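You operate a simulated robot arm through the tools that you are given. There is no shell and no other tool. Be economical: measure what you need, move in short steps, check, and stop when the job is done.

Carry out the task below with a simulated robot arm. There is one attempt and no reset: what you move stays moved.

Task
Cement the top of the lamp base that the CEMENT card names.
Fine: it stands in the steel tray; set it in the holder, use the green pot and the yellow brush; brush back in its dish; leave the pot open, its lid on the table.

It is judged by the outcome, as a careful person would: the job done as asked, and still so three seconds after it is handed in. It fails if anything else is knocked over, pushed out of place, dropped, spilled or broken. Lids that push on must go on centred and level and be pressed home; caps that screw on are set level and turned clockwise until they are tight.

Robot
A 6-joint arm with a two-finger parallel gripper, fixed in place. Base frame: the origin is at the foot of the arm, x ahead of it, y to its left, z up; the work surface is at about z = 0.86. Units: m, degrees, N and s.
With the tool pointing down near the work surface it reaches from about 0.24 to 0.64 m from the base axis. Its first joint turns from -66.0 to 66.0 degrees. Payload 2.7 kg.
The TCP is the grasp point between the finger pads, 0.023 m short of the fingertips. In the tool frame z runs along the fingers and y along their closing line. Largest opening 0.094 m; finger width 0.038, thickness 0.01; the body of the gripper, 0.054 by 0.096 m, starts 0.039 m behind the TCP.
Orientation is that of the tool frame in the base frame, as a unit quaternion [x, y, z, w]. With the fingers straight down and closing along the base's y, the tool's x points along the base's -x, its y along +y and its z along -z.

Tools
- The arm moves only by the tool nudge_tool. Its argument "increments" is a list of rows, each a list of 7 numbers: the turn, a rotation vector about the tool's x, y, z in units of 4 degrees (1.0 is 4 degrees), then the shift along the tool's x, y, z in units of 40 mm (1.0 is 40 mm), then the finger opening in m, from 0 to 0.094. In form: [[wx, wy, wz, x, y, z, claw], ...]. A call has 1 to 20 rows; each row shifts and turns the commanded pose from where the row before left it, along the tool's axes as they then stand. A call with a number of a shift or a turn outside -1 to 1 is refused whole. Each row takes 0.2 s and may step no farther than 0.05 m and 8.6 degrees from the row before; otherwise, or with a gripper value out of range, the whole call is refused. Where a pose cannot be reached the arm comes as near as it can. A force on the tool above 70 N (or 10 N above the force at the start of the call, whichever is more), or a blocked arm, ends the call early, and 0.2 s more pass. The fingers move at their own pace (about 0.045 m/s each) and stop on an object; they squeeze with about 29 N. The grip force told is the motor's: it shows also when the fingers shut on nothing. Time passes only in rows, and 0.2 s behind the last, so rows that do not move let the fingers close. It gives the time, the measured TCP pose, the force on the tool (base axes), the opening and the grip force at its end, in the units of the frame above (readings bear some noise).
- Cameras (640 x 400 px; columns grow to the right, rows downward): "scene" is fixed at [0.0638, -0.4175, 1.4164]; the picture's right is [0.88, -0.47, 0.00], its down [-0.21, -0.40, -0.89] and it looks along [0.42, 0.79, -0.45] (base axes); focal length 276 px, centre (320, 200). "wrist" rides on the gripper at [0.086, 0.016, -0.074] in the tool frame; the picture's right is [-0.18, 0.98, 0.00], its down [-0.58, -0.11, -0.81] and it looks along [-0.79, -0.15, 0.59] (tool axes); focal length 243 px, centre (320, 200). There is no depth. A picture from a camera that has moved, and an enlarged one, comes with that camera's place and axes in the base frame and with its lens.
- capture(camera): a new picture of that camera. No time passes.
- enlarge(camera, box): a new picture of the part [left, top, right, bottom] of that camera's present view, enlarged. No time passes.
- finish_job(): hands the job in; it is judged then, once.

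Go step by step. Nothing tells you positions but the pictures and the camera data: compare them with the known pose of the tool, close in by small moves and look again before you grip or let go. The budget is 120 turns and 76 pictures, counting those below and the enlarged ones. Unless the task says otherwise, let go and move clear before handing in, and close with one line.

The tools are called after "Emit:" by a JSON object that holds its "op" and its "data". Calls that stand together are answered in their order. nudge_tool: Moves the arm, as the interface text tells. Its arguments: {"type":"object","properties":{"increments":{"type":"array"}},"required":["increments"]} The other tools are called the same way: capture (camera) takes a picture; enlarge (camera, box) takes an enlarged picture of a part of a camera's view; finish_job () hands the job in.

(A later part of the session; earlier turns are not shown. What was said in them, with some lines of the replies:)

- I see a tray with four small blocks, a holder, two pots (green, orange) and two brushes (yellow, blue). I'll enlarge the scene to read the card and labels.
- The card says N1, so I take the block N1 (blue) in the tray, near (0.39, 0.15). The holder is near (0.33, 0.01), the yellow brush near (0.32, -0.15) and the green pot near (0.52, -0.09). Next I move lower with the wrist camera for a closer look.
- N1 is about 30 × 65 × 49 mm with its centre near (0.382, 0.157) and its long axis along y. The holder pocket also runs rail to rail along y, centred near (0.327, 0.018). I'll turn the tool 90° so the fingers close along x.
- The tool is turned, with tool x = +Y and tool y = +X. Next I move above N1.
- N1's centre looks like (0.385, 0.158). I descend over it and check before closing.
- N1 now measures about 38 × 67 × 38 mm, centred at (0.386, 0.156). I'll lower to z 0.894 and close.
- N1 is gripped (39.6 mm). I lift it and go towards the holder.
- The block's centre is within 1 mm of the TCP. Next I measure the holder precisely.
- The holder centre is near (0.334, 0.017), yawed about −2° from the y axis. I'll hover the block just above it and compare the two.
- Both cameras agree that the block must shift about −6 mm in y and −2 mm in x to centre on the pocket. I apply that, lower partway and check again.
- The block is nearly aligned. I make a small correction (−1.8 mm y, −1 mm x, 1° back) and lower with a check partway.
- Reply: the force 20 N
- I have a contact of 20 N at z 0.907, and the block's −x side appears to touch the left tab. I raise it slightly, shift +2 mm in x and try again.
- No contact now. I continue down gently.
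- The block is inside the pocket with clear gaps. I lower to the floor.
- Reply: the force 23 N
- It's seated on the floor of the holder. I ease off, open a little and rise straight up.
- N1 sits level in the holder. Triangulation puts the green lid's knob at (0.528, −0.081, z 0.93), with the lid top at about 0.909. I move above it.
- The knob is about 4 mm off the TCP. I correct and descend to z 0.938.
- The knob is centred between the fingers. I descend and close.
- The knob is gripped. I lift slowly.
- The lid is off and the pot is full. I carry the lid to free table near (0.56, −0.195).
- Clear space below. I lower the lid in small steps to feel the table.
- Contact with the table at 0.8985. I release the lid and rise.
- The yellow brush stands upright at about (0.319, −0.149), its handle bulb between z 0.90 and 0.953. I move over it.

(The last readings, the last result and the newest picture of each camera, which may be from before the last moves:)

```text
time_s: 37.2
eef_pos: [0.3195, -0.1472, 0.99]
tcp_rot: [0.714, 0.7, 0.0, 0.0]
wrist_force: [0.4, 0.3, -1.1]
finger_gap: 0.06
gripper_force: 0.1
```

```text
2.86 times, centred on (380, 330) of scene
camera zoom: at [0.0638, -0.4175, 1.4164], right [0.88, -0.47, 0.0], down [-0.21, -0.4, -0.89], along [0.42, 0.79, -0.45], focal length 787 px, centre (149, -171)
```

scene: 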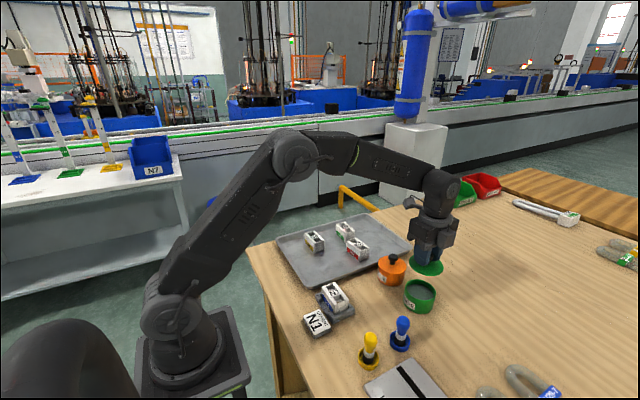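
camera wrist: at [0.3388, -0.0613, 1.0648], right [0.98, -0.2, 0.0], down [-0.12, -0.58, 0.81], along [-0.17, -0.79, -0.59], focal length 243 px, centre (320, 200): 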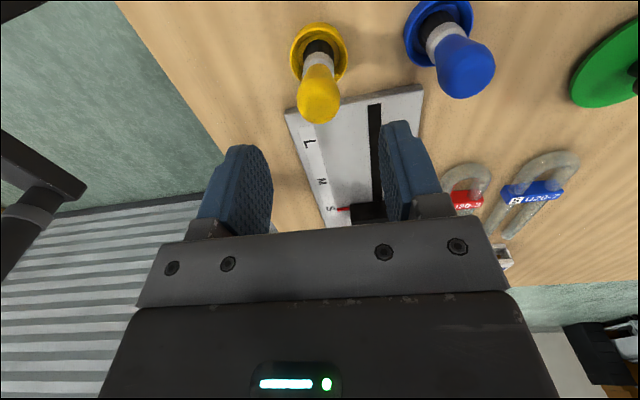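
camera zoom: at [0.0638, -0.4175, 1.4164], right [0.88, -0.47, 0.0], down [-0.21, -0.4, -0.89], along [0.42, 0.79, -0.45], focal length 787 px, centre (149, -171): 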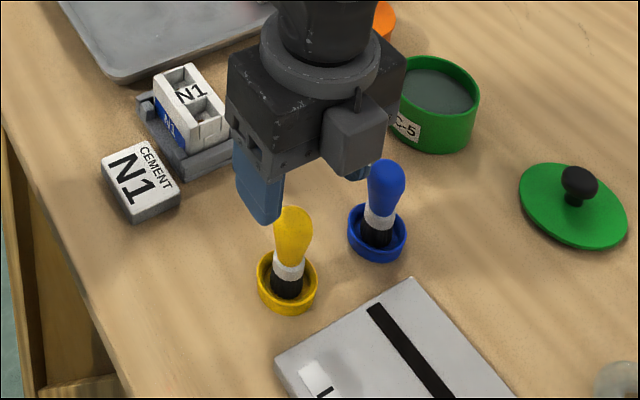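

Near view says the brush is at (0.321, −0.140). I correct by +6 mm in y and descend partway.

Emit:
{"op": "nudge_tool", "data": {"increments": [[0, 0, 0, 0.16, 0.03, 0.3, 0.06], [0, 0, 0, 0, 0, 0.4, 0.06], [0, 0, 0, 0, 0, 0, 0.06]]}}

Emit:
{"op": "capture", "data": {"camera": "wrist"}}

```text
time_s: 38.0
eef_pos: [0.3209, -0.1425, 0.9624]
tcp_rot: [0.714, 0.7, 0.0, 0.0]
wrist_force: [-0.2, -0.4, 0.3]
finger_gap: 0.0599
gripper_force: 0.0
```

```text
34 pictures are left
camera wrist: at [0.34, -0.0548, 1.0365], right [0.98, -0.2, 0.0], down [-0.12, -0.58, 0.81], along [-0.16, -0.79, -0.59], focal length 243 px, centre (320, 200)
```

wrist: 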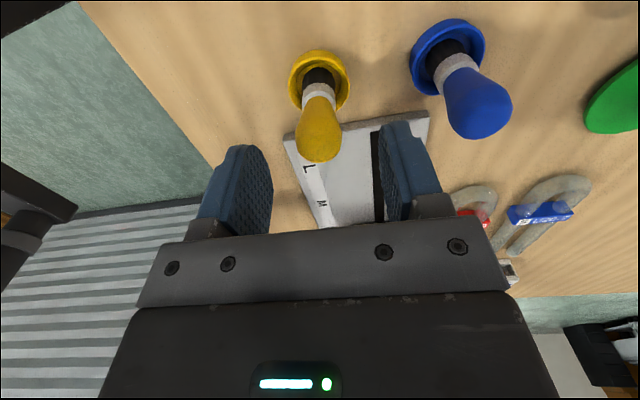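

Emit:
{"op": "nudge_tool", "data": {"increments": [[0, 0, 0, 0.1, 0.02, 0.4, 0.06], [0, 0, 0, 0, 0, 0.45, 0.06], [0, 0, 0, 0, 0, 0, 0.06]]}}

Emit:
{"op": "nudge_tool", "data": {"increments": [[0, 0, 0, 0, 0, 0, 0.035], [0, 0, 0, 0, 0, 0, 0.02], [0, 0, 0, 0, 0, 0, 0.01], [0, 0, 0, 0, 0, 0, 0.005], [0, 0, 0, 0, 0, 0, 0.005]]}}

Emit:
{"op": "capture", "data": {"camera": "wrist"}}

Emit:
{"op": "enlarge", "data": {"camera": "scene", "box": [320, 300, 440, 380]}}

```text
time_s: 38.8
eef_pos: [0.3223, -0.1372, 0.9286]
tcp_rot: [0.715, 0.7, 0.0, 0.0]
wrist_force: [0.1, -0.1, -0.5]
finger_gap: 0.0603
gripper_force: 0.1
```

```text
time_s: 40.0
eef_pos: [0.3217, -0.1357, 0.9279]
tcp_rot: [0.715, 0.699, 0.0, 0.0]
wrist_force: [0.1, -0.7, 0.3]
finger_gap: 0.026
gripper_force: 28.9
```

```text
33 pictures are left
camera wrist: at [0.3408, -0.0503, 1.0024], right [0.98, -0.2, 0.0], down [-0.12, -0.58, 0.81], along [-0.17, -0.79, -0.59], focal length 243 px, centre (320, 200)
```

wrist: 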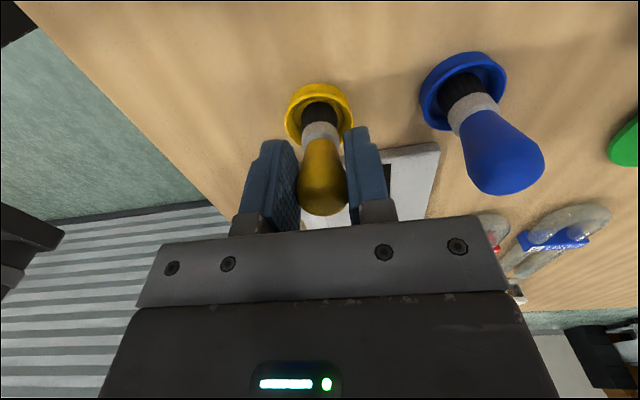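

```text
5.00 times, centred on (380, 340) of scene
camera zoom: at [0.0638, -0.4175, 1.4164], right [0.88, -0.47, 0.0], down [-0.21, -0.4, -0.89], along [0.42, 0.79, -0.45], focal length 1378 px, centre (20, -500)
```

zoom: 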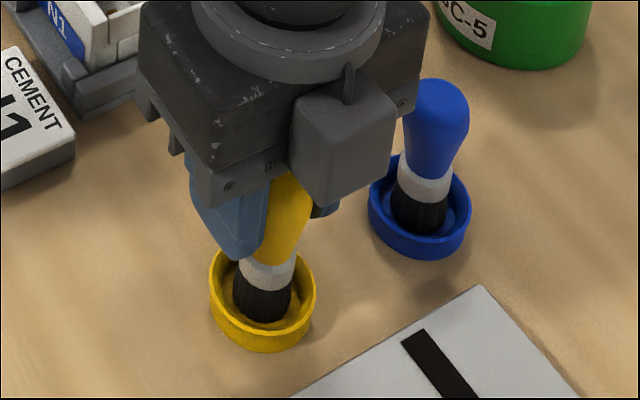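

The brush is gripped square at TCP (0.3215, −0.1365, 0.928), which I note for returning it. I lift it clear.

Emit:
{"op": "nudge_tool", "data": {"increments": [[0, 0, 0, 0, 0, -0.1, 0.005], [0, 0, 0, 0, 0, -0.3, 0.005], [0, 0, 0, 0, 0, -0.7, 0.005], [0, 0, 0, 0, 0, -0.8, 0.005], [0, 0, 0, 0, 0, -0.8, 0.005], [0, 0, 0, 0, 0, -0.6, 0.005], [0, 0, 0, 0, 0, 0, 0.005]]}}

Emit:
{"op": "capture", "data": {"camera": "scene"}}

Emit:
{"op": "capture", "data": {"camera": "wrist"}}

```text
time_s: 41.6
eef_pos: [0.3228, -0.1371, 1.0601]
tcp_rot: [0.714, 0.7, 0.0, 0.0]
wrist_force: [-0.4, 0.6, -1.1]
finger_gap: 0.0263
gripper_force: 28.7
```

```text
31 pictures are left
```

scene: 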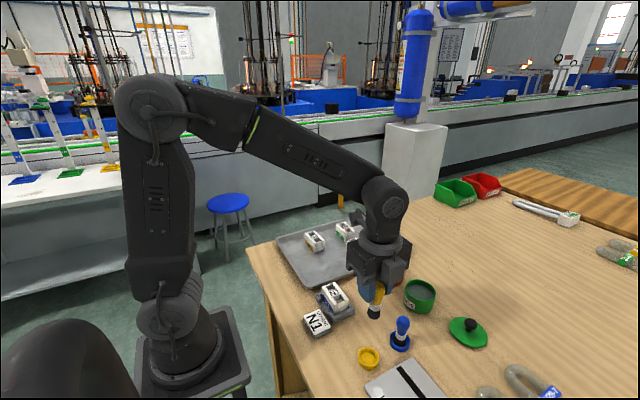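

```text
30 pictures are left
camera wrist: at [0.3409, -0.0497, 1.1333], right [0.98, -0.2, 0.0], down [-0.12, -0.58, 0.81], along [-0.17, -0.79, -0.59], focal length 243 px, centre (320, 200)
```

wrist: 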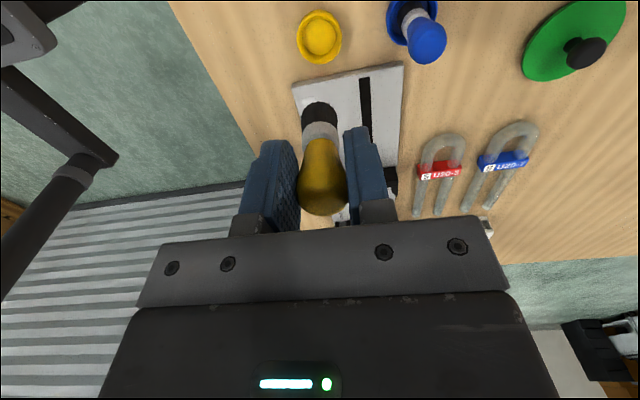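

The brush is out and its dish stayed in place. I move over the pot at (0.5265, −0.0775).

Emit:
{"op": "nudge_tool", "data": {"increments": [[0, 0, 0, 0.264, 0.845, 0, 0.005], [0, 0, 0, 0.264, 0.845, 0, 0.005], [0, 0, 0, 0.264, 0.845, 0, 0.005], [0, 0, 0, 0.264, 0.845, 0, 0.005], [0, 0, 0, 0.264, 0.845, 0, 0.005], [0, 0, 0, 0.264, 0.845, 0, 0.005], [0, 0, 0, 0, 0, 0.5, 0.005], [0, 0, 0, 0, 0, 0.5, 0.005], [0, 0, 0, 0, 0, 0, 0.005]]}}

Emit:
{"op": "enlarge", "data": {"camera": "scene", "box": [360, 220, 480, 320]}}

Emit:
{"op": "capture", "data": {"camera": "wrist"}}

```text
time_s: 43.6
eef_pos: [0.5273, -0.0788, 1.0206]
tcp_rot: [0.715, 0.699, 0.0, 0.0]
wrist_force: [0.4, -0.5, -1.0]
finger_gap: 0.0261
gripper_force: 29.1
```

```text
4.00 times, centred on (420, 270) of scene
camera zoom: at [0.0638, -0.4175, 1.4164], right [0.88, -0.47, 0.0], down [-0.21, -0.4, -0.89], along [0.42, 0.79, -0.45], focal length 1102 px, centre (-80, -80)
```

zoom: 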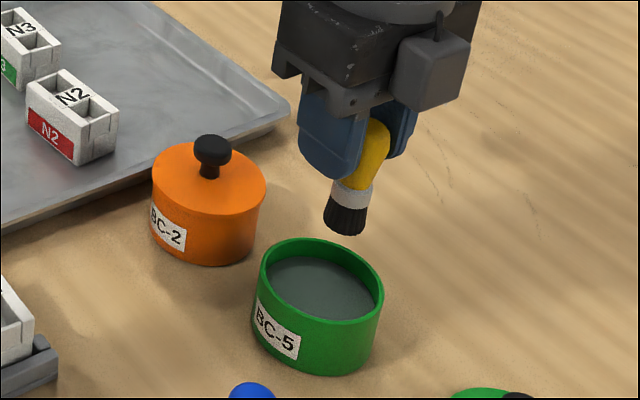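

```text
28 pictures are left
camera wrist: at [0.5457, 0.008, 1.0949], right [0.98, -0.2, 0.0], down [-0.12, -0.58, 0.81], along [-0.16, -0.79, -0.59], focal length 243 px, centre (320, 200)
```

wrist: 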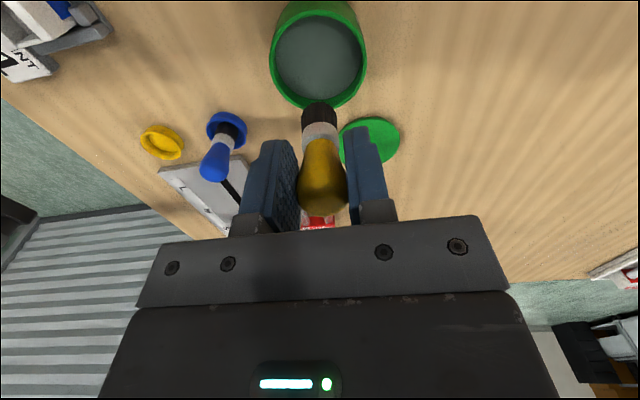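

The brush is over the pot's centre. I lower it so the bristles enter the cement.

Emit:
{"op": "nudge_tool", "data": {"increments": [[0, 0, 0, 0.05, 0, 0.5, 0.005], [0, 0, 0, 0, 0, 0.5, 0.005], [0, 0, 0, 0, 0, 0.4, 0.005], [0, 0, 0, 0, 0, 0.3, 0.005], [0, 0, 0, 0, 0, 0.2, 0.005], [0, 0, 0, 0, 0, 0, 0.005]]}}

Emit:
{"op": "enlarge", "data": {"camera": "scene", "box": [380, 240, 460, 320]}}

```text
time_s: 45.0
eef_pos: [0.5264, -0.0755, 0.9461]
tcp_rot: [0.714, 0.7, 0.002, 0.001]
wrist_force: [-2.1, 1.3, 25.9]
finger_gap: 0.0262
gripper_force: 29.2
```

```text
5.00 times, centred on (420, 280) of scene
camera zoom: at [0.0633, -0.4174, 1.4164], right [0.88, -0.47, 0.0], down [-0.21, -0.4, -0.89], along [0.42, 0.79, -0.45], focal length 1378 px, centre (-180, -200)
```

zoom: 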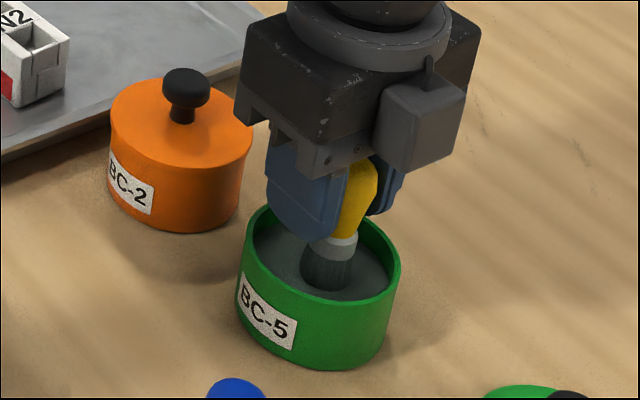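

The bristles press on the cement surface and look loaded. I ease off and lift to inspect.

Emit:
{"op": "nudge_tool", "data": {"increments": [[0, 0, 0, 0, 0, -0.08, 0.005], [0, 0, 0, 0.1, 0, 0, 0.005], [0, 0, 0, -0.1, 0.1, 0, 0.005], [0, 0, 0, 0, -0.1, 0, 0.005], [0, 0, 0, 0, 0, -0.3, 0.005], [0, 0, 0, 0, 0, -0.6, 0.005], [0, 0, 0, 0, 0, -0.8, 0.005], [0, 0, 0, 0, 0, -0.8, 0.005], [0, 0, 0, 0, 0, 0, 0.005]]}}

Emit:
{"op": "enlarge", "data": {"camera": "scene", "box": [380, 200, 480, 320]}}

```text
time_s: 47.0
eef_pos: [0.5283, -0.0748, 1.0484]
tcp_rot: [0.715, 0.699, 0.0, 0.0]
wrist_force: [-0.8, 0.3, -0.1]
finger_gap: 0.0258
gripper_force: 29.2
```

```text
3.33 times, centred on (430, 260) of scene
camera zoom: at [0.0638, -0.4175, 1.4164], right [0.88, -0.47, 0.0], down [-0.21, -0.4, -0.89], along [0.42, 0.79, -0.45], focal length 919 px, centre (-47, 0)
```

zoom: 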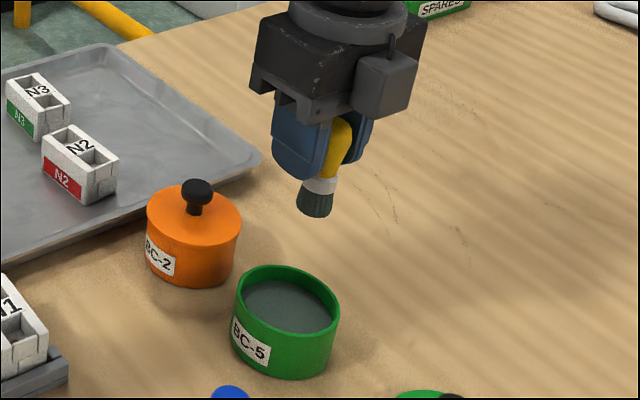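

The bristles are loaded with grey cement. I carry the brush over N1 at (0.332, 0.010).

Emit:
{"op": "nudge_tool", "data": {"increments": [[0, 0, 0, 0.337, -0.827, 0, 0.005], [0, 0, 0, 0.337, -0.827, 0, 0.005], [0, 0, 0, 0.337, -0.827, 0, 0.005], [0, 0, 0, 0.337, -0.827, 0, 0.005], [0, 0, 0, 0.337, -0.827, 0, 0.005], [0, 0, 0, 0.337, -0.827, 0, 0.005], [0, 0, 0, 0, 0, 0.7, 0.005], [0, 0, 0, 0, 0, 0.7, 0.005], [0, 0, 0, 0, 0, 0, 0.005]]}}

Emit:
{"op": "enlarge", "data": {"camera": "scene", "box": [290, 240, 400, 330]}}

Emit:
{"op": "capture", "data": {"camera": "wrist"}}

```text
time_s: 49.0
eef_pos: [0.3315, 0.0074, 0.9903]
tcp_rot: [0.714, 0.7, 0.0, 0.0]
wrist_force: [0.7, 0.1, -0.6]
finger_gap: 0.0262
gripper_force: 29.5
```

```text
4.44 times, centred on (345, 285) of scene
camera zoom: at [0.0638, -0.4175, 1.4164], right [0.88, -0.47, 0.0], down [-0.21, -0.4, -0.89], along [0.42, 0.79, -0.45], focal length 1225 px, centre (209, -178)
```

zoom: 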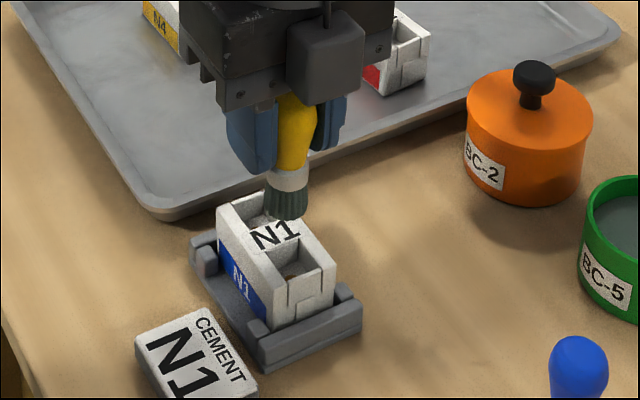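

```text
24 pictures are left
camera wrist: at [0.3499, 0.0947, 1.0652], right [0.98, -0.2, 0.0], down [-0.12, -0.58, 0.81], along [-0.16, -0.79, -0.59], focal length 243 px, centre (320, 200)
```

wrist: 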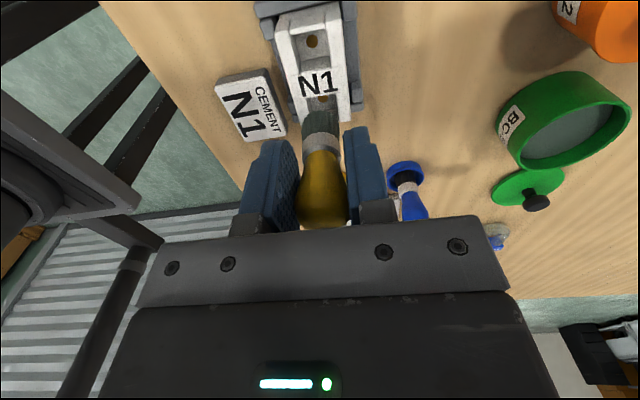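

The brush is above the middle of N1's top. I lower to light contact.

Emit:
{"op": "nudge_tool", "data": {"increments": [[0, 0, 0, 0.03, 0, 0.3, 0.005], [0, 0, 0, 0, 0, 0.15, 0.005], [0, 0, 0, 0, 0, 0.08, 0.005], [0, 0, 0, 0, 0, 0, 0.005]]}}

Emit:
{"op": "enlarge", "data": {"camera": "scene", "box": [300, 260, 380, 320]}}

```text
time_s: 50.0
eef_pos: [0.3311, 0.0101, 0.9706]
tcp_rot: [0.715, 0.699, 0.0, 0.0]
wrist_force: [1.1, -0.5, -0.7]
finger_gap: 0.0259
gripper_force: 28.6
```

```text
6.67 times, centred on (340, 290) of scene
camera zoom: at [0.0638, -0.4175, 1.4164], right [0.88, -0.47, 0.0], down [-0.21, -0.4, -0.89], along [0.42, 0.79, -0.45], focal length 1837 px, centre (187, -400)
```

zoom: 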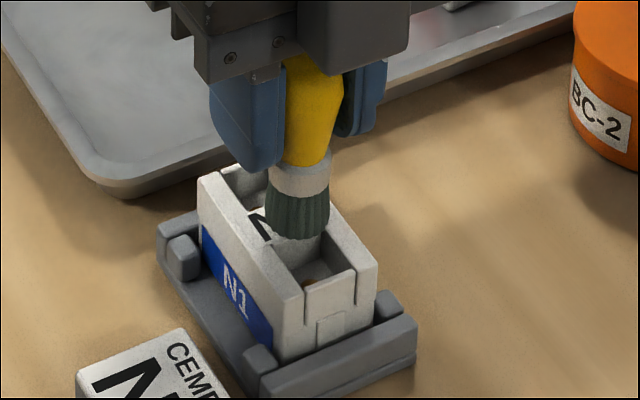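

Emit:
{"op": "nudge_tool", "data": {"increments": [[0, 0, 0, 0, 0, 0.05, 0.005], [0, 0, 0, 0, 0, 0.05, 0.005], [0, 0, 0, 0, 0, 0, 0.005]]}}

Emit:
{"op": "nudge_tool", "data": {"increments": [[0, 0, 0, 0, 0, 0.05, 0.005], [0, 0, 0, 0, 0, 0, 0.005]]}}

```text
time_s: 50.8
eef_pos: [0.3307, 0.0098, 0.9661]
tcp_rot: [0.715, 0.699, 0.0, 0.0]
wrist_force: [0.2, 0.3, -1.2]
finger_gap: 0.0261
gripper_force: 29.8
```

```text
time_s: 51.4
eef_pos: [0.331, 0.0099, 0.9645]
tcp_rot: [0.714, 0.7, 0.0, 0.0]
wrist_force: [0.2, 0.5, 0.0]
finger_gap: 0.0262
gripper_force: 28.6
```

Emit:
{"op": "nudge_tool", "data": {"increments": [[0, 0, 0, 0, 0, 0.04, 0.005], [0, 0, 0, 0, 0, 0, 0.005]]}}

Emit:
{"op": "nudge_tool", "data": {"increments": [[0, 0, 0, 0, 0, 0.03, 0.005], [0, 0, 0, 0, 0, 0, 0.005]]}}

Emit:
{"op": "enlarge", "data": {"camera": "scene", "box": [300, 260, 380, 320]}}

```text
time_s: 52.0
eef_pos: [0.3296, 0.0102, 0.9627]
tcp_rot: [0.715, 0.699, 0.0, -0.001]
wrist_force: [-0.6, -0.5, -1.1]
finger_gap: 0.026
gripper_force: 29.7
```

```text
time_s: 52.6
eef_pos: [0.3295, 0.0109, 0.9605]
tcp_rot: [0.714, 0.7, -0.001, 0.0]
wrist_force: [0.8, 0.4, -1.1]
finger_gap: 0.0261
gripper_force: 28.7
```

```text
6.67 times, centred on (340, 290) of scene
camera zoom: at [0.0638, -0.4175, 1.4164], right [0.88, -0.47, 0.0], down [-0.21, -0.4, -0.89], along [0.42, 0.79, -0.45], focal length 1837 px, centre (187, -400)
```

zoom: 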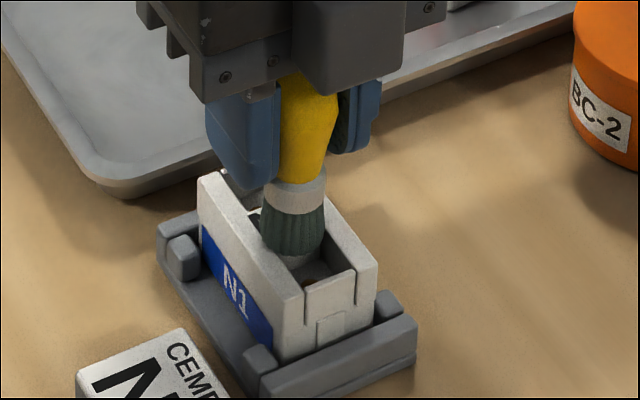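

Emit:
{"op": "nudge_tool", "data": {"increments": [[0, 0, 0, 0, 0, 0.04, 0.005], [0, 0, 0, 0, 0, 0, 0.005]]}}

Emit:
{"op": "enlarge", "data": {"camera": "wrist", "box": [250, 20, 410, 140]}}

```text
time_s: 53.2
eef_pos: [0.3297, 0.0104, 0.9607]
tcp_rot: [0.714, 0.7, 0.001, 0.0]
wrist_force: [-1.5, 0.0, 12.1]
finger_gap: 0.0258
gripper_force: 28.7
```

```text
3.33 times, centred on (330, 80) of wrist
camera zoom: at [0.3487, 0.0973, 1.0342], right [0.98, -0.2, 0.0], down [-0.12, -0.58, 0.81], along [-0.16, -0.79, -0.59], focal length 809 px, centre (287, 600)
```

zoom: 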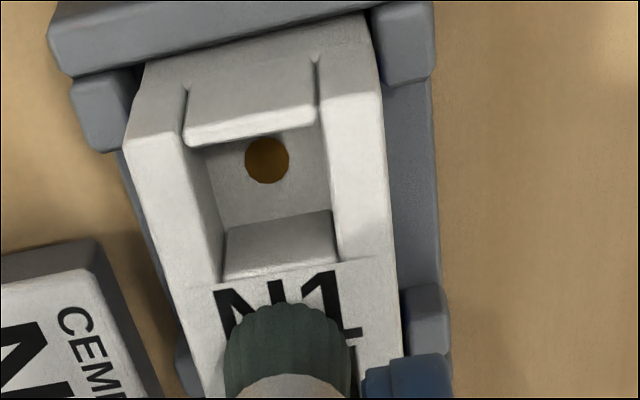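

Light contact at TCP z 0.9605. I ease slightly and brush along the whole top in three passes.

Emit:
{"op": "nudge_tool", "data": {"increments": [[0, 0, 0, 0, 0, -0.015, 0.005], [0, 0, 0, 0.2, 0, 0, 0.005], [0, 0, 0, 0.2, 0, 0, 0.005], [0, 0, 0, 0.15, 0, 0, 0.005], [0, 0, 0, 0, 0.17, 0, 0.005], [0, 0, 0, -0.25, 0, 0, 0.005], [0, 0, 0, -0.25, 0, 0, 0.005], [0, 0, 0, -0.3, 0, 0, 0.005], [0, 0, 0, -0.3, 0, 0, 0.005], [0, 0, 0, 0, -0.17, 0, 0.005], [0, 0, 0, 0, -0.17, 0, 0.005], [0, 0, 0, 0.25, 0, 0, 0.005], [0, 0, 0, 0.25, 0, 0, 0.005], [0, 0, 0, 0.3, 0, 0, 0.005], [0, 0, 0, 0.3, 0, 0, 0.005], [0, 0, 0, 0, 0.17, 0, 0.005], [0, 0, 0, -0.25, 0, 0, 0.005], [0, 0, 0, -0.3, 0, 0, 0.005], [0, 0, 0, 0, 0, 0, 0.005]]}}

Emit:
{"op": "enlarge", "data": {"camera": "scene", "box": [300, 260, 380, 320]}}

Emit:
{"op": "enlarge", "data": {"camera": "wrist", "box": [250, 20, 410, 140]}}

```text
time_s: 57.2
eef_pos: [0.3293, 0.011, 0.9604]
tcp_rot: [0.715, 0.7, 0.001, 0.0]
wrist_force: [0.1, 0.4, -0.1]
finger_gap: 0.0262
gripper_force: 28.9
```

```text
6.67 times, centred on (340, 290) of scene
camera zoom: at [0.0638, -0.4175, 1.4164], right [0.88, -0.47, 0.0], down [-0.21, -0.4, -0.89], along [0.42, 0.79, -0.45], focal length 1837 px, centre (187, -400)
```

zoom: 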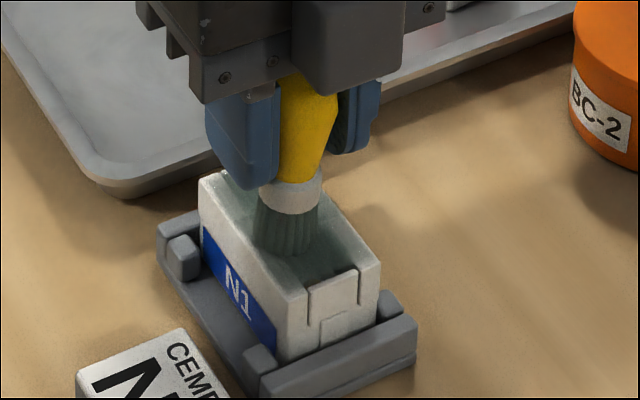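

```text
3.33 times, centred on (330, 80) of wrist
camera zoom: at [0.3485, 0.0977, 1.0351], right [0.98, -0.2, 0.0], down [-0.12, -0.58, 0.81], along [-0.17, -0.79, -0.59], focal length 809 px, centre (287, 600)
```

zoom: 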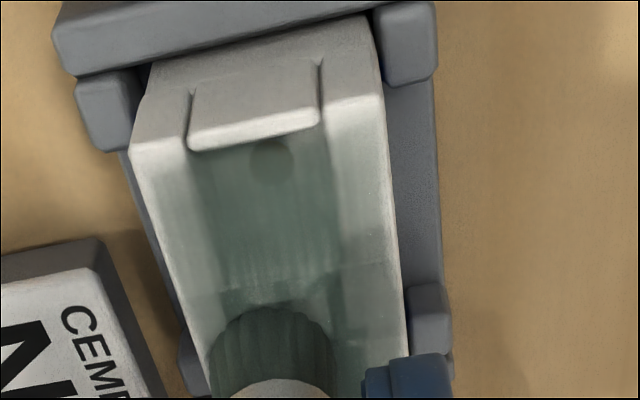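

Cement is going on, but the ends and rims are still thin. I do a second, slightly wider pass.

Emit:
{"op": "nudge_tool", "data": {"increments": [[0, 0, 0, 0, 0, 0.012, 0.005], [0, 0, 0, 0.3, 0.1, 0, 0.005], [0, 0, 0, 0.35, 0.17, 0, 0.005], [0, 0, 0, 0, -0.2, 0, 0.005], [0, 0, 0, 0, -0.3, 0, 0.005], [0, 0, 0, -0.3, 0, 0, 0.005], [0, 0, 0, -0.35, 0, 0, 0.005], [0, 0, 0, -0.35, 0, 0, 0.005], [0, 0, 0, -0.32, 0, 0, 0.005], [0, 0, 0, 0, 0.25, 0, 0.005], [0, 0, 0, 0, 0.27, 0, 0.005], [0, 0, 0, 0.3, 0, 0, 0.005], [0, 0, 0, 0.35, 0, 0, 0.005], [0, 0, 0, 0.35, 0, 0, 0.005], [0, 0, 0, 0.32, 0, 0, 0.005], [0, 0, 0, 0, -0.28, 0, 0.005], [0, 0, 0, -0.35, 0, 0, 0.005], [0, 0, 0, -0.35, 0, 0, 0.005], [0, 0, 0, -0.35, 0, 0, 0.005], [0, 0, 0, -0.27, 0, 0, 0.005]]}}

Emit:
{"op": "nudge_tool", "data": {"increments": [[0, 0, 0, 0.35, 0, 0, 0.005], [0, 0, 0, 0.32, 0, 0, 0.005], [0, 0, 0, 0, 0, -0.3, 0.005], [0, 0, 0, 0, 0, -0.8, 0.005], [0, 0, 0, 0, 0, -0.8, 0.005], [0, 0, 0, 0, 0, 0, 0.005]]}}

Emit:
{"op": "enlarge", "data": {"camera": "scene", "box": [300, 260, 380, 320]}}

Emit:
{"op": "enlarge", "data": {"camera": "wrist", "box": [220, 0, 400, 120]}}

```text
time_s: 61.4
eef_pos: [0.33, -0.0151, 0.9602]
tcp_rot: [0.715, 0.7, 0.0, 0.0]
wrist_force: [-0.4, -0.2, -0.4]
finger_gap: 0.026
gripper_force: 29.4
```

```text
time_s: 62.8
eef_pos: [0.3306, 0.0086, 1.0359]
tcp_rot: [0.715, 0.7, 0.0, 0.0]
wrist_force: [-0.5, 0.2, 0.4]
finger_gap: 0.0261
gripper_force: 28.9
```

```text
6.67 times, centred on (340, 290) of scene
camera zoom: at [0.0638, -0.4175, 1.4164], right [0.88, -0.47, 0.0], down [-0.21, -0.4, -0.89], along [0.42, 0.79, -0.45], focal length 1837 px, centre (187, -400)
```

zoom: 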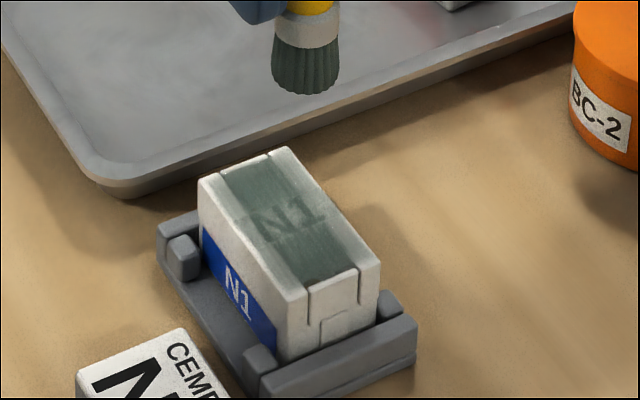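

```text
3.33 times, centred on (310, 60) of wrist
camera zoom: at [0.3488, 0.0954, 1.1103], right [0.98, -0.21, 0.0], down [-0.12, -0.58, 0.81], along [-0.17, -0.79, -0.59], focal length 809 px, centre (353, 667)
```

zoom: 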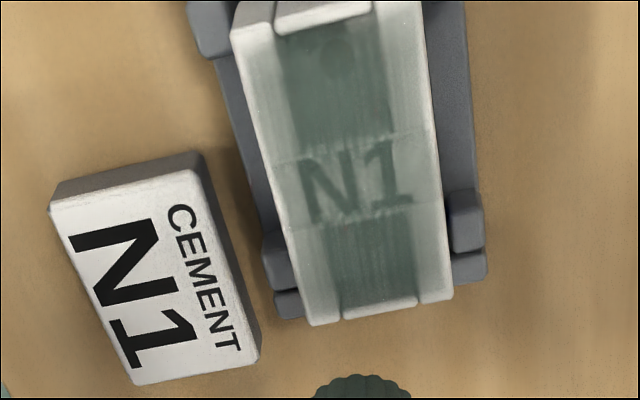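

The top is evenly coated and N1 is still seated. I carry the brush back above its dish at (0.322, −0.137).

Emit:
{"op": "nudge_tool", "data": {"increments": [[0, 0, 0, -0.91, -0.034, 0, 0.005], [0, 0, 0, -0.91, -0.034, 0, 0.005], [0, 0, 0, -0.91, -0.034, 0, 0.005], [0, 0, 0, -0.91, -0.035, 0, 0.005], [0, 0, 0, 0, 0, 0.7, 0.005], [0, 0, 0, 0, 0, 0.7, 0.005], [0, 0, 0, 0, 0, 0, 0.005]]}}

Emit:
{"op": "enlarge", "data": {"camera": "scene", "box": [330, 310, 410, 380]}}

Emit:
{"op": "enlarge", "data": {"camera": "wrist", "box": [240, 20, 420, 150]}}

```text
time_s: 64.4
eef_pos: [0.3238, -0.135, 0.9792]
tcp_rot: [0.714, 0.7, 0.0, 0.0]
wrist_force: [-0.4, -0.2, -0.6]
finger_gap: 0.0263
gripper_force: 28.5
```

```text
5.71 times, centred on (370, 345) of scene
camera zoom: at [0.0638, -0.4175, 1.4164], right [0.88, -0.47, 0.0], down [-0.21, -0.4, -0.89], along [0.42, 0.79, -0.45], focal length 1575 px, centre (34, -629)
```

zoom: 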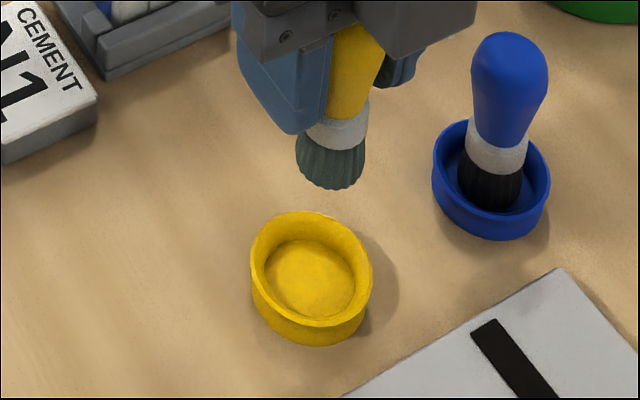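

```text
3.08 times, centred on (330, 85) of wrist
camera zoom: at [0.3423, -0.0486, 1.0527], right [0.98, -0.2, 0.0], down [-0.12, -0.58, 0.81], along [-0.16, -0.79, -0.59], focal length 746 px, centre (289, 554)
```

zoom: 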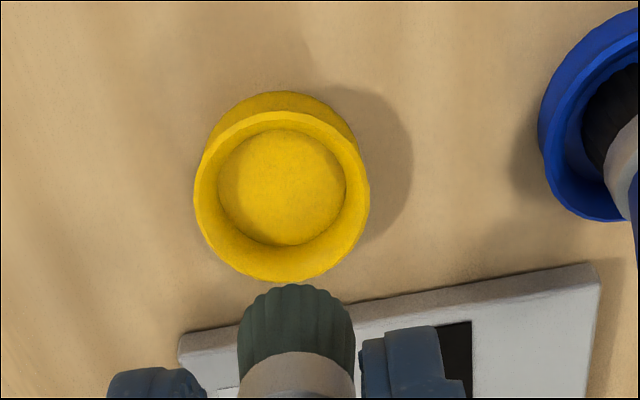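

The brush is about 2–3 mm too far in +x relative to the dish. I correct and lower to just above the rim.

Emit:
{"op": "nudge_tool", "data": {"increments": [[0, 0, 0, -0.03, -0.065, 0, 0.005], [0, 0, 0, 0, 0, 0.4, 0.005], [0, 0, 0, 0, 0, 0.3, 0.005], [0, 0, 0, 0, 0, 0, 0.005]]}}

Emit:
{"op": "enlarge", "data": {"camera": "wrist", "box": [240, 20, 420, 150]}}

Emit:
{"op": "enlarge", "data": {"camera": "scene", "box": [330, 310, 410, 380]}}

```text
time_s: 65.4
eef_pos: [0.3199, -0.1347, 0.9507]
tcp_rot: [0.714, 0.7, 0.0, 0.0]
wrist_force: [-0.4, 0.0, -0.4]
finger_gap: 0.0259
gripper_force: 28.5
```

```text
3.08 times, centred on (330, 85) of wrist
camera zoom: at [0.3382, -0.0489, 1.0251], right [0.98, -0.2, 0.0], down [-0.12, -0.58, 0.81], along [-0.17, -0.79, -0.59], focal length 746 px, centre (289, 554)
```

zoom: 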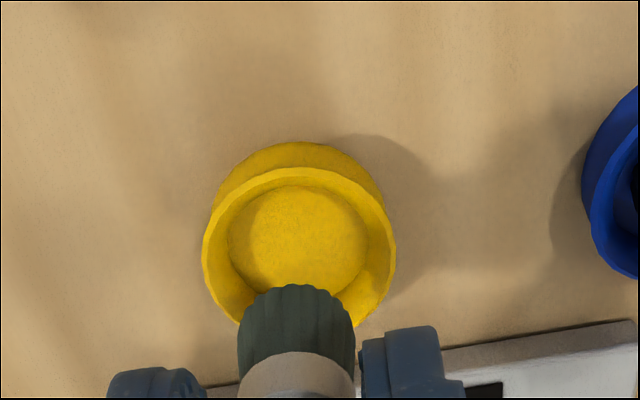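

```text
5.71 times, centred on (370, 345) of scene
camera zoom: at [0.0638, -0.4175, 1.4164], right [0.88, -0.47, 0.0], down [-0.21, -0.4, -0.89], along [0.42, 0.79, -0.45], focal length 1575 px, centre (34, -629)
```

zoom: 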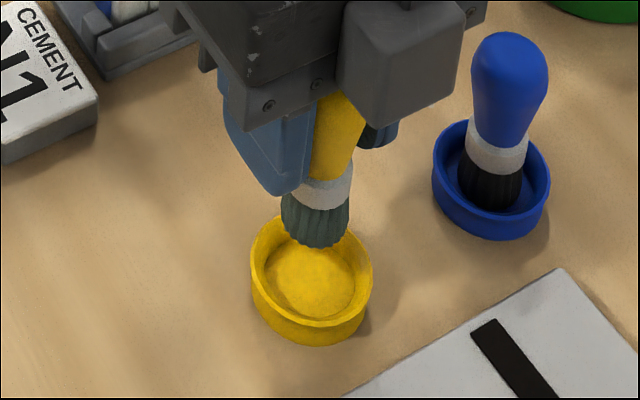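

Aligned within about 1 mm. I lower the brush into the dish until it touches.

Emit:
{"op": "nudge_tool", "data": {"increments": [[0, 0, 0, -0.03, 0.01, 0.2, 0.005], [0, 0, 0, 0, 0, 0.15, 0.005], [0, 0, 0, 0, 0, 0.1, 0.005], [0, 0, 0, 0, 0, 0, 0.005]]}}

Emit:
{"op": "nudge_tool", "data": {"increments": [[0, 0, 0, 0, 0, 0.05, 0.005], [0, 0, 0, 0, 0, 0.03, 0.005], [0, 0, 0, 0, 0, 0, 0.005]]}}

Emit:
{"op": "enlarge", "data": {"camera": "scene", "box": [330, 310, 410, 380]}}

```text
time_s: 66.4
eef_pos: [0.3198, -0.1362, 0.9334]
tcp_rot: [0.715, 0.7, 0.0, -0.002]
wrist_force: [-0.8, 0.9, -1.2]
finger_gap: 0.026
gripper_force: 28.9
```

```text
time_s: 67.2
eef_pos: [0.3217, -0.1359, 0.9313]
tcp_rot: [0.715, 0.7, -0.001, 0.0]
wrist_force: [0.7, -0.2, -0.3]
finger_gap: 0.0262
gripper_force: 29.6
```

```text
5.71 times, centred on (370, 345) of scene
camera zoom: at [0.0638, -0.4175, 1.4164], right [0.88, -0.47, 0.0], down [-0.21, -0.4, -0.89], along [0.42, 0.79, -0.45], focal length 1575 px, centre (34, -629)
```

zoom: 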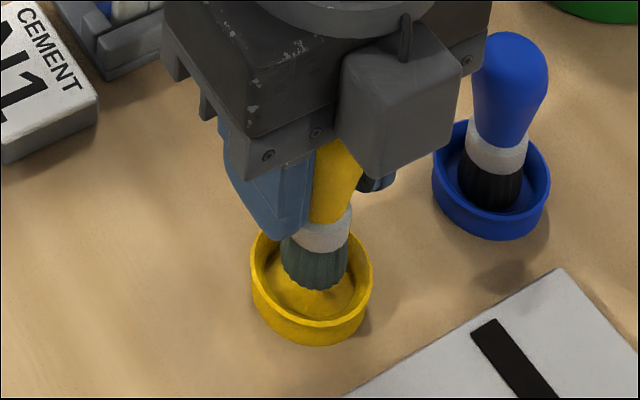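

Emit:
{"op": "nudge_tool", "data": {"increments": [[0, 0, 0, 0, 0, 0.05, 0.005], [0, 0, 0, 0, 0, 0.03, 0.005], [0, 0, 0, 0, 0, 0, 0.005]]}}

Emit:
{"op": "nudge_tool", "data": {"increments": [[0, 0, 0, 0, 0, 0.03, 0.005], [0, 0, 0, 0, 0, 0, 0.005]]}}

```text
time_s: 68.0
eef_pos: [0.3205, -0.1393, 0.928]
tcp_rot: [0.714, 0.7, 0.0, 0.0]
wrist_force: [0.0, 0.3, 0.0]
finger_gap: 0.026
gripper_force: 29.0
```

```text
time_s: 68.6
eef_pos: [0.3206, -0.1379, 0.9255]
tcp_rot: [0.715, 0.7, 0.0, -0.001]
wrist_force: [0.2, 0.8, -1.2]
finger_gap: 0.0264
gripper_force: 28.7
```

Emit:
{"op": "nudge_tool", "data": {"increments": [[0, 0, 0, 0, 0, 0.03, 0.005], [0, 0, 0, 0, 0, 0, 0.005]]}}

Emit:
{"op": "nudge_tool", "data": {"increments": [[0, 0, 0, 0, 0, 0.03, 0.005], [0, 0, 0, 0, 0, 0, 0.005]]}}

Emit:
{"op": "enlarge", "data": {"camera": "scene", "box": [330, 310, 410, 380]}}

```text
time_s: 69.2
eef_pos: [0.3183, -0.137, 0.9248]
tcp_rot: [0.714, 0.7, 0.0, 0.0]
wrist_force: [0.1, -0.6, 0.2]
finger_gap: 0.026
gripper_force: 28.8
```

```text
time_s: 69.8
eef_pos: [0.3195, -0.1374, 0.9237]
tcp_rot: [0.714, 0.7, 0.0, 0.0]
wrist_force: [0.4, -0.2, -1.4]
finger_gap: 0.0261
gripper_force: 28.9
```

```text
5.71 times, centred on (370, 345) of scene
camera zoom: at [0.0638, -0.4175, 1.4164], right [0.88, -0.47, 0.0], down [-0.21, -0.4, -0.89], along [0.42, 0.79, -0.45], focal length 1575 px, centre (34, -629)
```

zoom: 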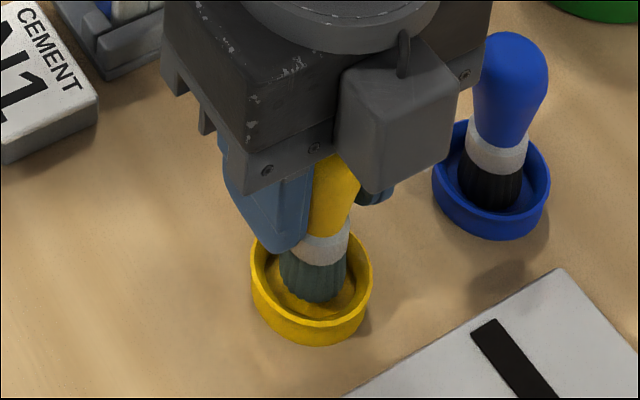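

Still a couple of millimetres above the floor. I continue.

Emit:
{"op": "nudge_tool", "data": {"increments": [[0, 0, 0, 0, 0, 0.03, 0.005], [0, 0, 0, 0, 0, 0, 0.005]]}}

Emit:
{"op": "nudge_tool", "data": {"increments": [[0, 0, 0, 0, 0, 0.03, 0.005], [0, 0, 0, 0, 0, 0, 0.005]]}}

```text
time_s: 70.4
eef_pos: [0.3202, -0.1382, 0.9226]
tcp_rot: [0.715, 0.699, 0.001, 0.0]
wrist_force: [0.1, -0.1, -0.6]
finger_gap: 0.0262
gripper_force: 29.1
```

```text
time_s: 71.0
eef_pos: [0.3208, -0.1383, 0.9215]
tcp_rot: [0.716, 0.699, 0.0, 0.0]
wrist_force: [0.2, 0.0, -1.0]
finger_gap: 0.0264
gripper_force: 28.9
```

Emit:
{"op": "nudge_tool", "data": {"increments": [[0, 0, 0, 0, 0, 0.03, 0.005], [0, 0, 0, 0, 0, 0, 0.005]]}}

Emit:
{"op": "enlarge", "data": {"camera": "scene", "box": [330, 310, 410, 380]}}

```text
time_s: 71.6
eef_pos: [0.3206, -0.1366, 0.9201]
tcp_rot: [0.715, 0.699, 0.0, 0.0]
wrist_force: [0.8, 0.0, -0.4]
finger_gap: 0.0261
gripper_force: 28.8
```

```text
5.71 times, centred on (370, 345) of scene
camera zoom: at [0.0638, -0.4175, 1.4164], right [0.88, -0.47, 0.0], down [-0.21, -0.4, -0.89], along [0.42, 0.79, -0.45], focal length 1575 px, centre (34, -629)
```

zoom: 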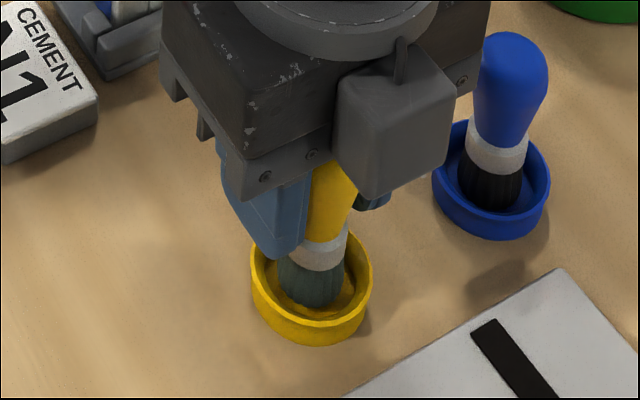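

Emit:
{"op": "nudge_tool", "data": {"increments": [[0, 0, 0, 0, 0, 0.03, 0.005], [0, 0, 0, 0, 0, 0, 0.005]]}}

Emit:
{"op": "nudge_tool", "data": {"increments": [[0, 0, 0, 0, 0, 0.03, 0.005], [0, 0, 0, 0, 0, 0, 0.005]]}}

```text
time_s: 72.2
eef_pos: [0.3201, -0.1379, 0.9185]
tcp_rot: [0.714, 0.7, 0.0, 0.0]
wrist_force: [-1.1, -0.7, -0.6]
finger_gap: 0.026
gripper_force: 28.9
```

```text
time_s: 72.8
eef_pos: [0.3202, -0.1372, 0.9175]
tcp_rot: [0.715, 0.699, 0.0, 0.0]
wrist_force: [-0.4, -0.3, -0.2]
finger_gap: 0.0262
gripper_force: 29.5
```

Emit:
{"op": "nudge_tool", "data": {"increments": [[0, 0, 0, 0, 0, 0.03, 0.005], [0, 0, 0, 0, 0, 0, 0.005]]}}

Emit:
{"op": "enlarge", "data": {"camera": "wrist", "box": [220, 50, 420, 230]}}

```text
time_s: 73.4
eef_pos: [0.32, -0.1373, 0.9166]
tcp_rot: [0.715, 0.699, 0.0, 0.001]
wrist_force: [-2.8, 1.5, 10.0]
finger_gap: 0.0263
gripper_force: 29.4
```

```text
2.22 times, centred on (320, 140) of wrist
camera zoom: at [0.3383, -0.0507, 0.9903], right [0.98, -0.2, 0.0], down [-0.12, -0.58, 0.81], along [-0.16, -0.79, -0.59], focal length 539 px, centre (320, 333)
```

zoom: 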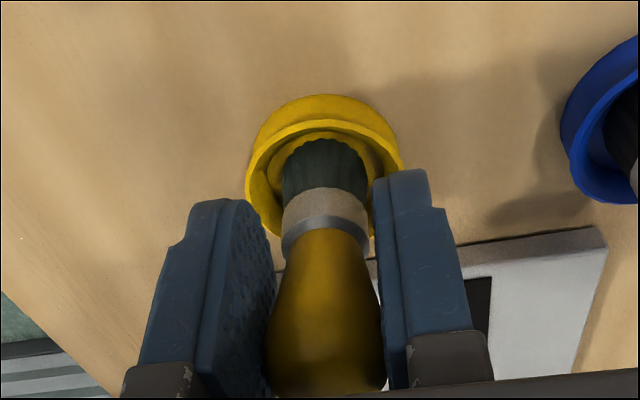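

Contact with the dish floor, brush centred. I ease, open and rise straight up.

Emit:
{"op": "nudge_tool", "data": {"increments": [[0, 0, 0, 0, 0, -0.025, 0.005], [0, 0, 0, 0, 0, 0, 0.03], [0, 0, 0, 0, 0, 0, 0.045], [0, 0, 0, 0, 0, 0, 0.056], [0, 0, 0, 0, 0, 0, 0.056], [0, 0, 0, 0, 0, -0.3, 0.056], [0, 0, 0, 0, 0, -0.7, 0.056], [0, 0, 0, 0, 0, -1, 0.056], [0, 0, 0, 0, 0, -1, 0.056], [0, 0, 0, 0, 0, -1, 0.056], [0, 0, 0, 0, 0, 0, 0.056]]}}

Emit:
{"op": "capture", "data": {"camera": "scene"}}

Emit:
{"op": "enlarge", "data": {"camera": "scene", "box": [290, 260, 500, 390]}}

```text
time_s: 75.8
eef_pos: [0.3193, -0.1374, 1.0802]
tcp_rot: [0.714, 0.7, 0.0, 0.0]
wrist_force: [-0.1, -0.2, 0.4]
finger_gap: 0.056
gripper_force: 0.0
```

```text
8 pictures are left
```

scene: 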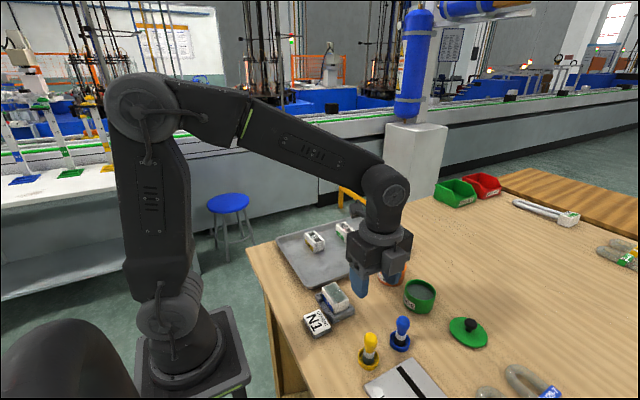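

```text
3.05 times, centred on (395, 325) of scene
camera zoom: at [0.0638, -0.4175, 1.4164], right [0.88, -0.47, 0.0], down [-0.21, -0.4, -0.89], along [0.42, 0.79, -0.45], focal length 840 px, centre (91, -181)
```

zoom: 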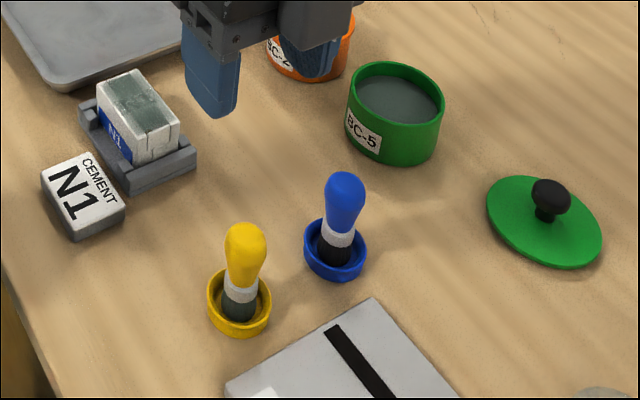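

The brush stands in its dish, the pot is open and the lid lies on the table. One last look at the cement coat.

Emit:
{"op": "enlarge", "data": {"camera": "scene", "box": [310, 275, 365, 315]}}

```text
10.00 times, centred on (338, 295) of scene
camera zoom: at [0.0638, -0.4175, 1.4164], right [0.88, -0.47, 0.0], down [-0.21, -0.4, -0.89], along [0.42, 0.79, -0.45], focal length 2756 px, centre (145, -750)
```

zoom: 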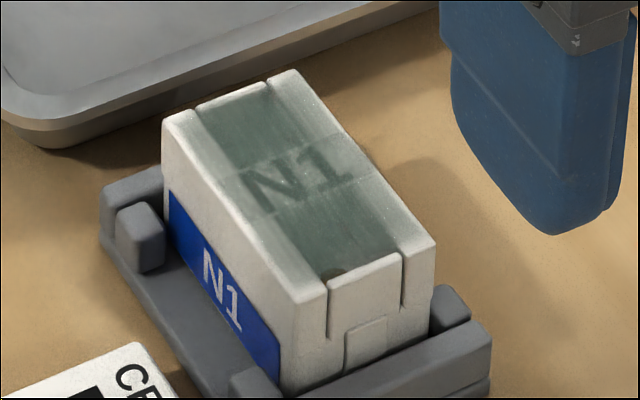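

The top of N1 is coated across its area and the block is seated level in the holder. Everything else is in place and the gripper is clear, so I hand in.

Emit:
{"op": "finish_job", "data": {}}

```text
The job is handed in.
```

Lamp base N1 from the steel tray is in the holder with its top cemented from the green pot; the yellow brush is back in its dish, and the pot is open with its lid on the table. The coat covers the whole top, though it looks a little lighter along the edges.
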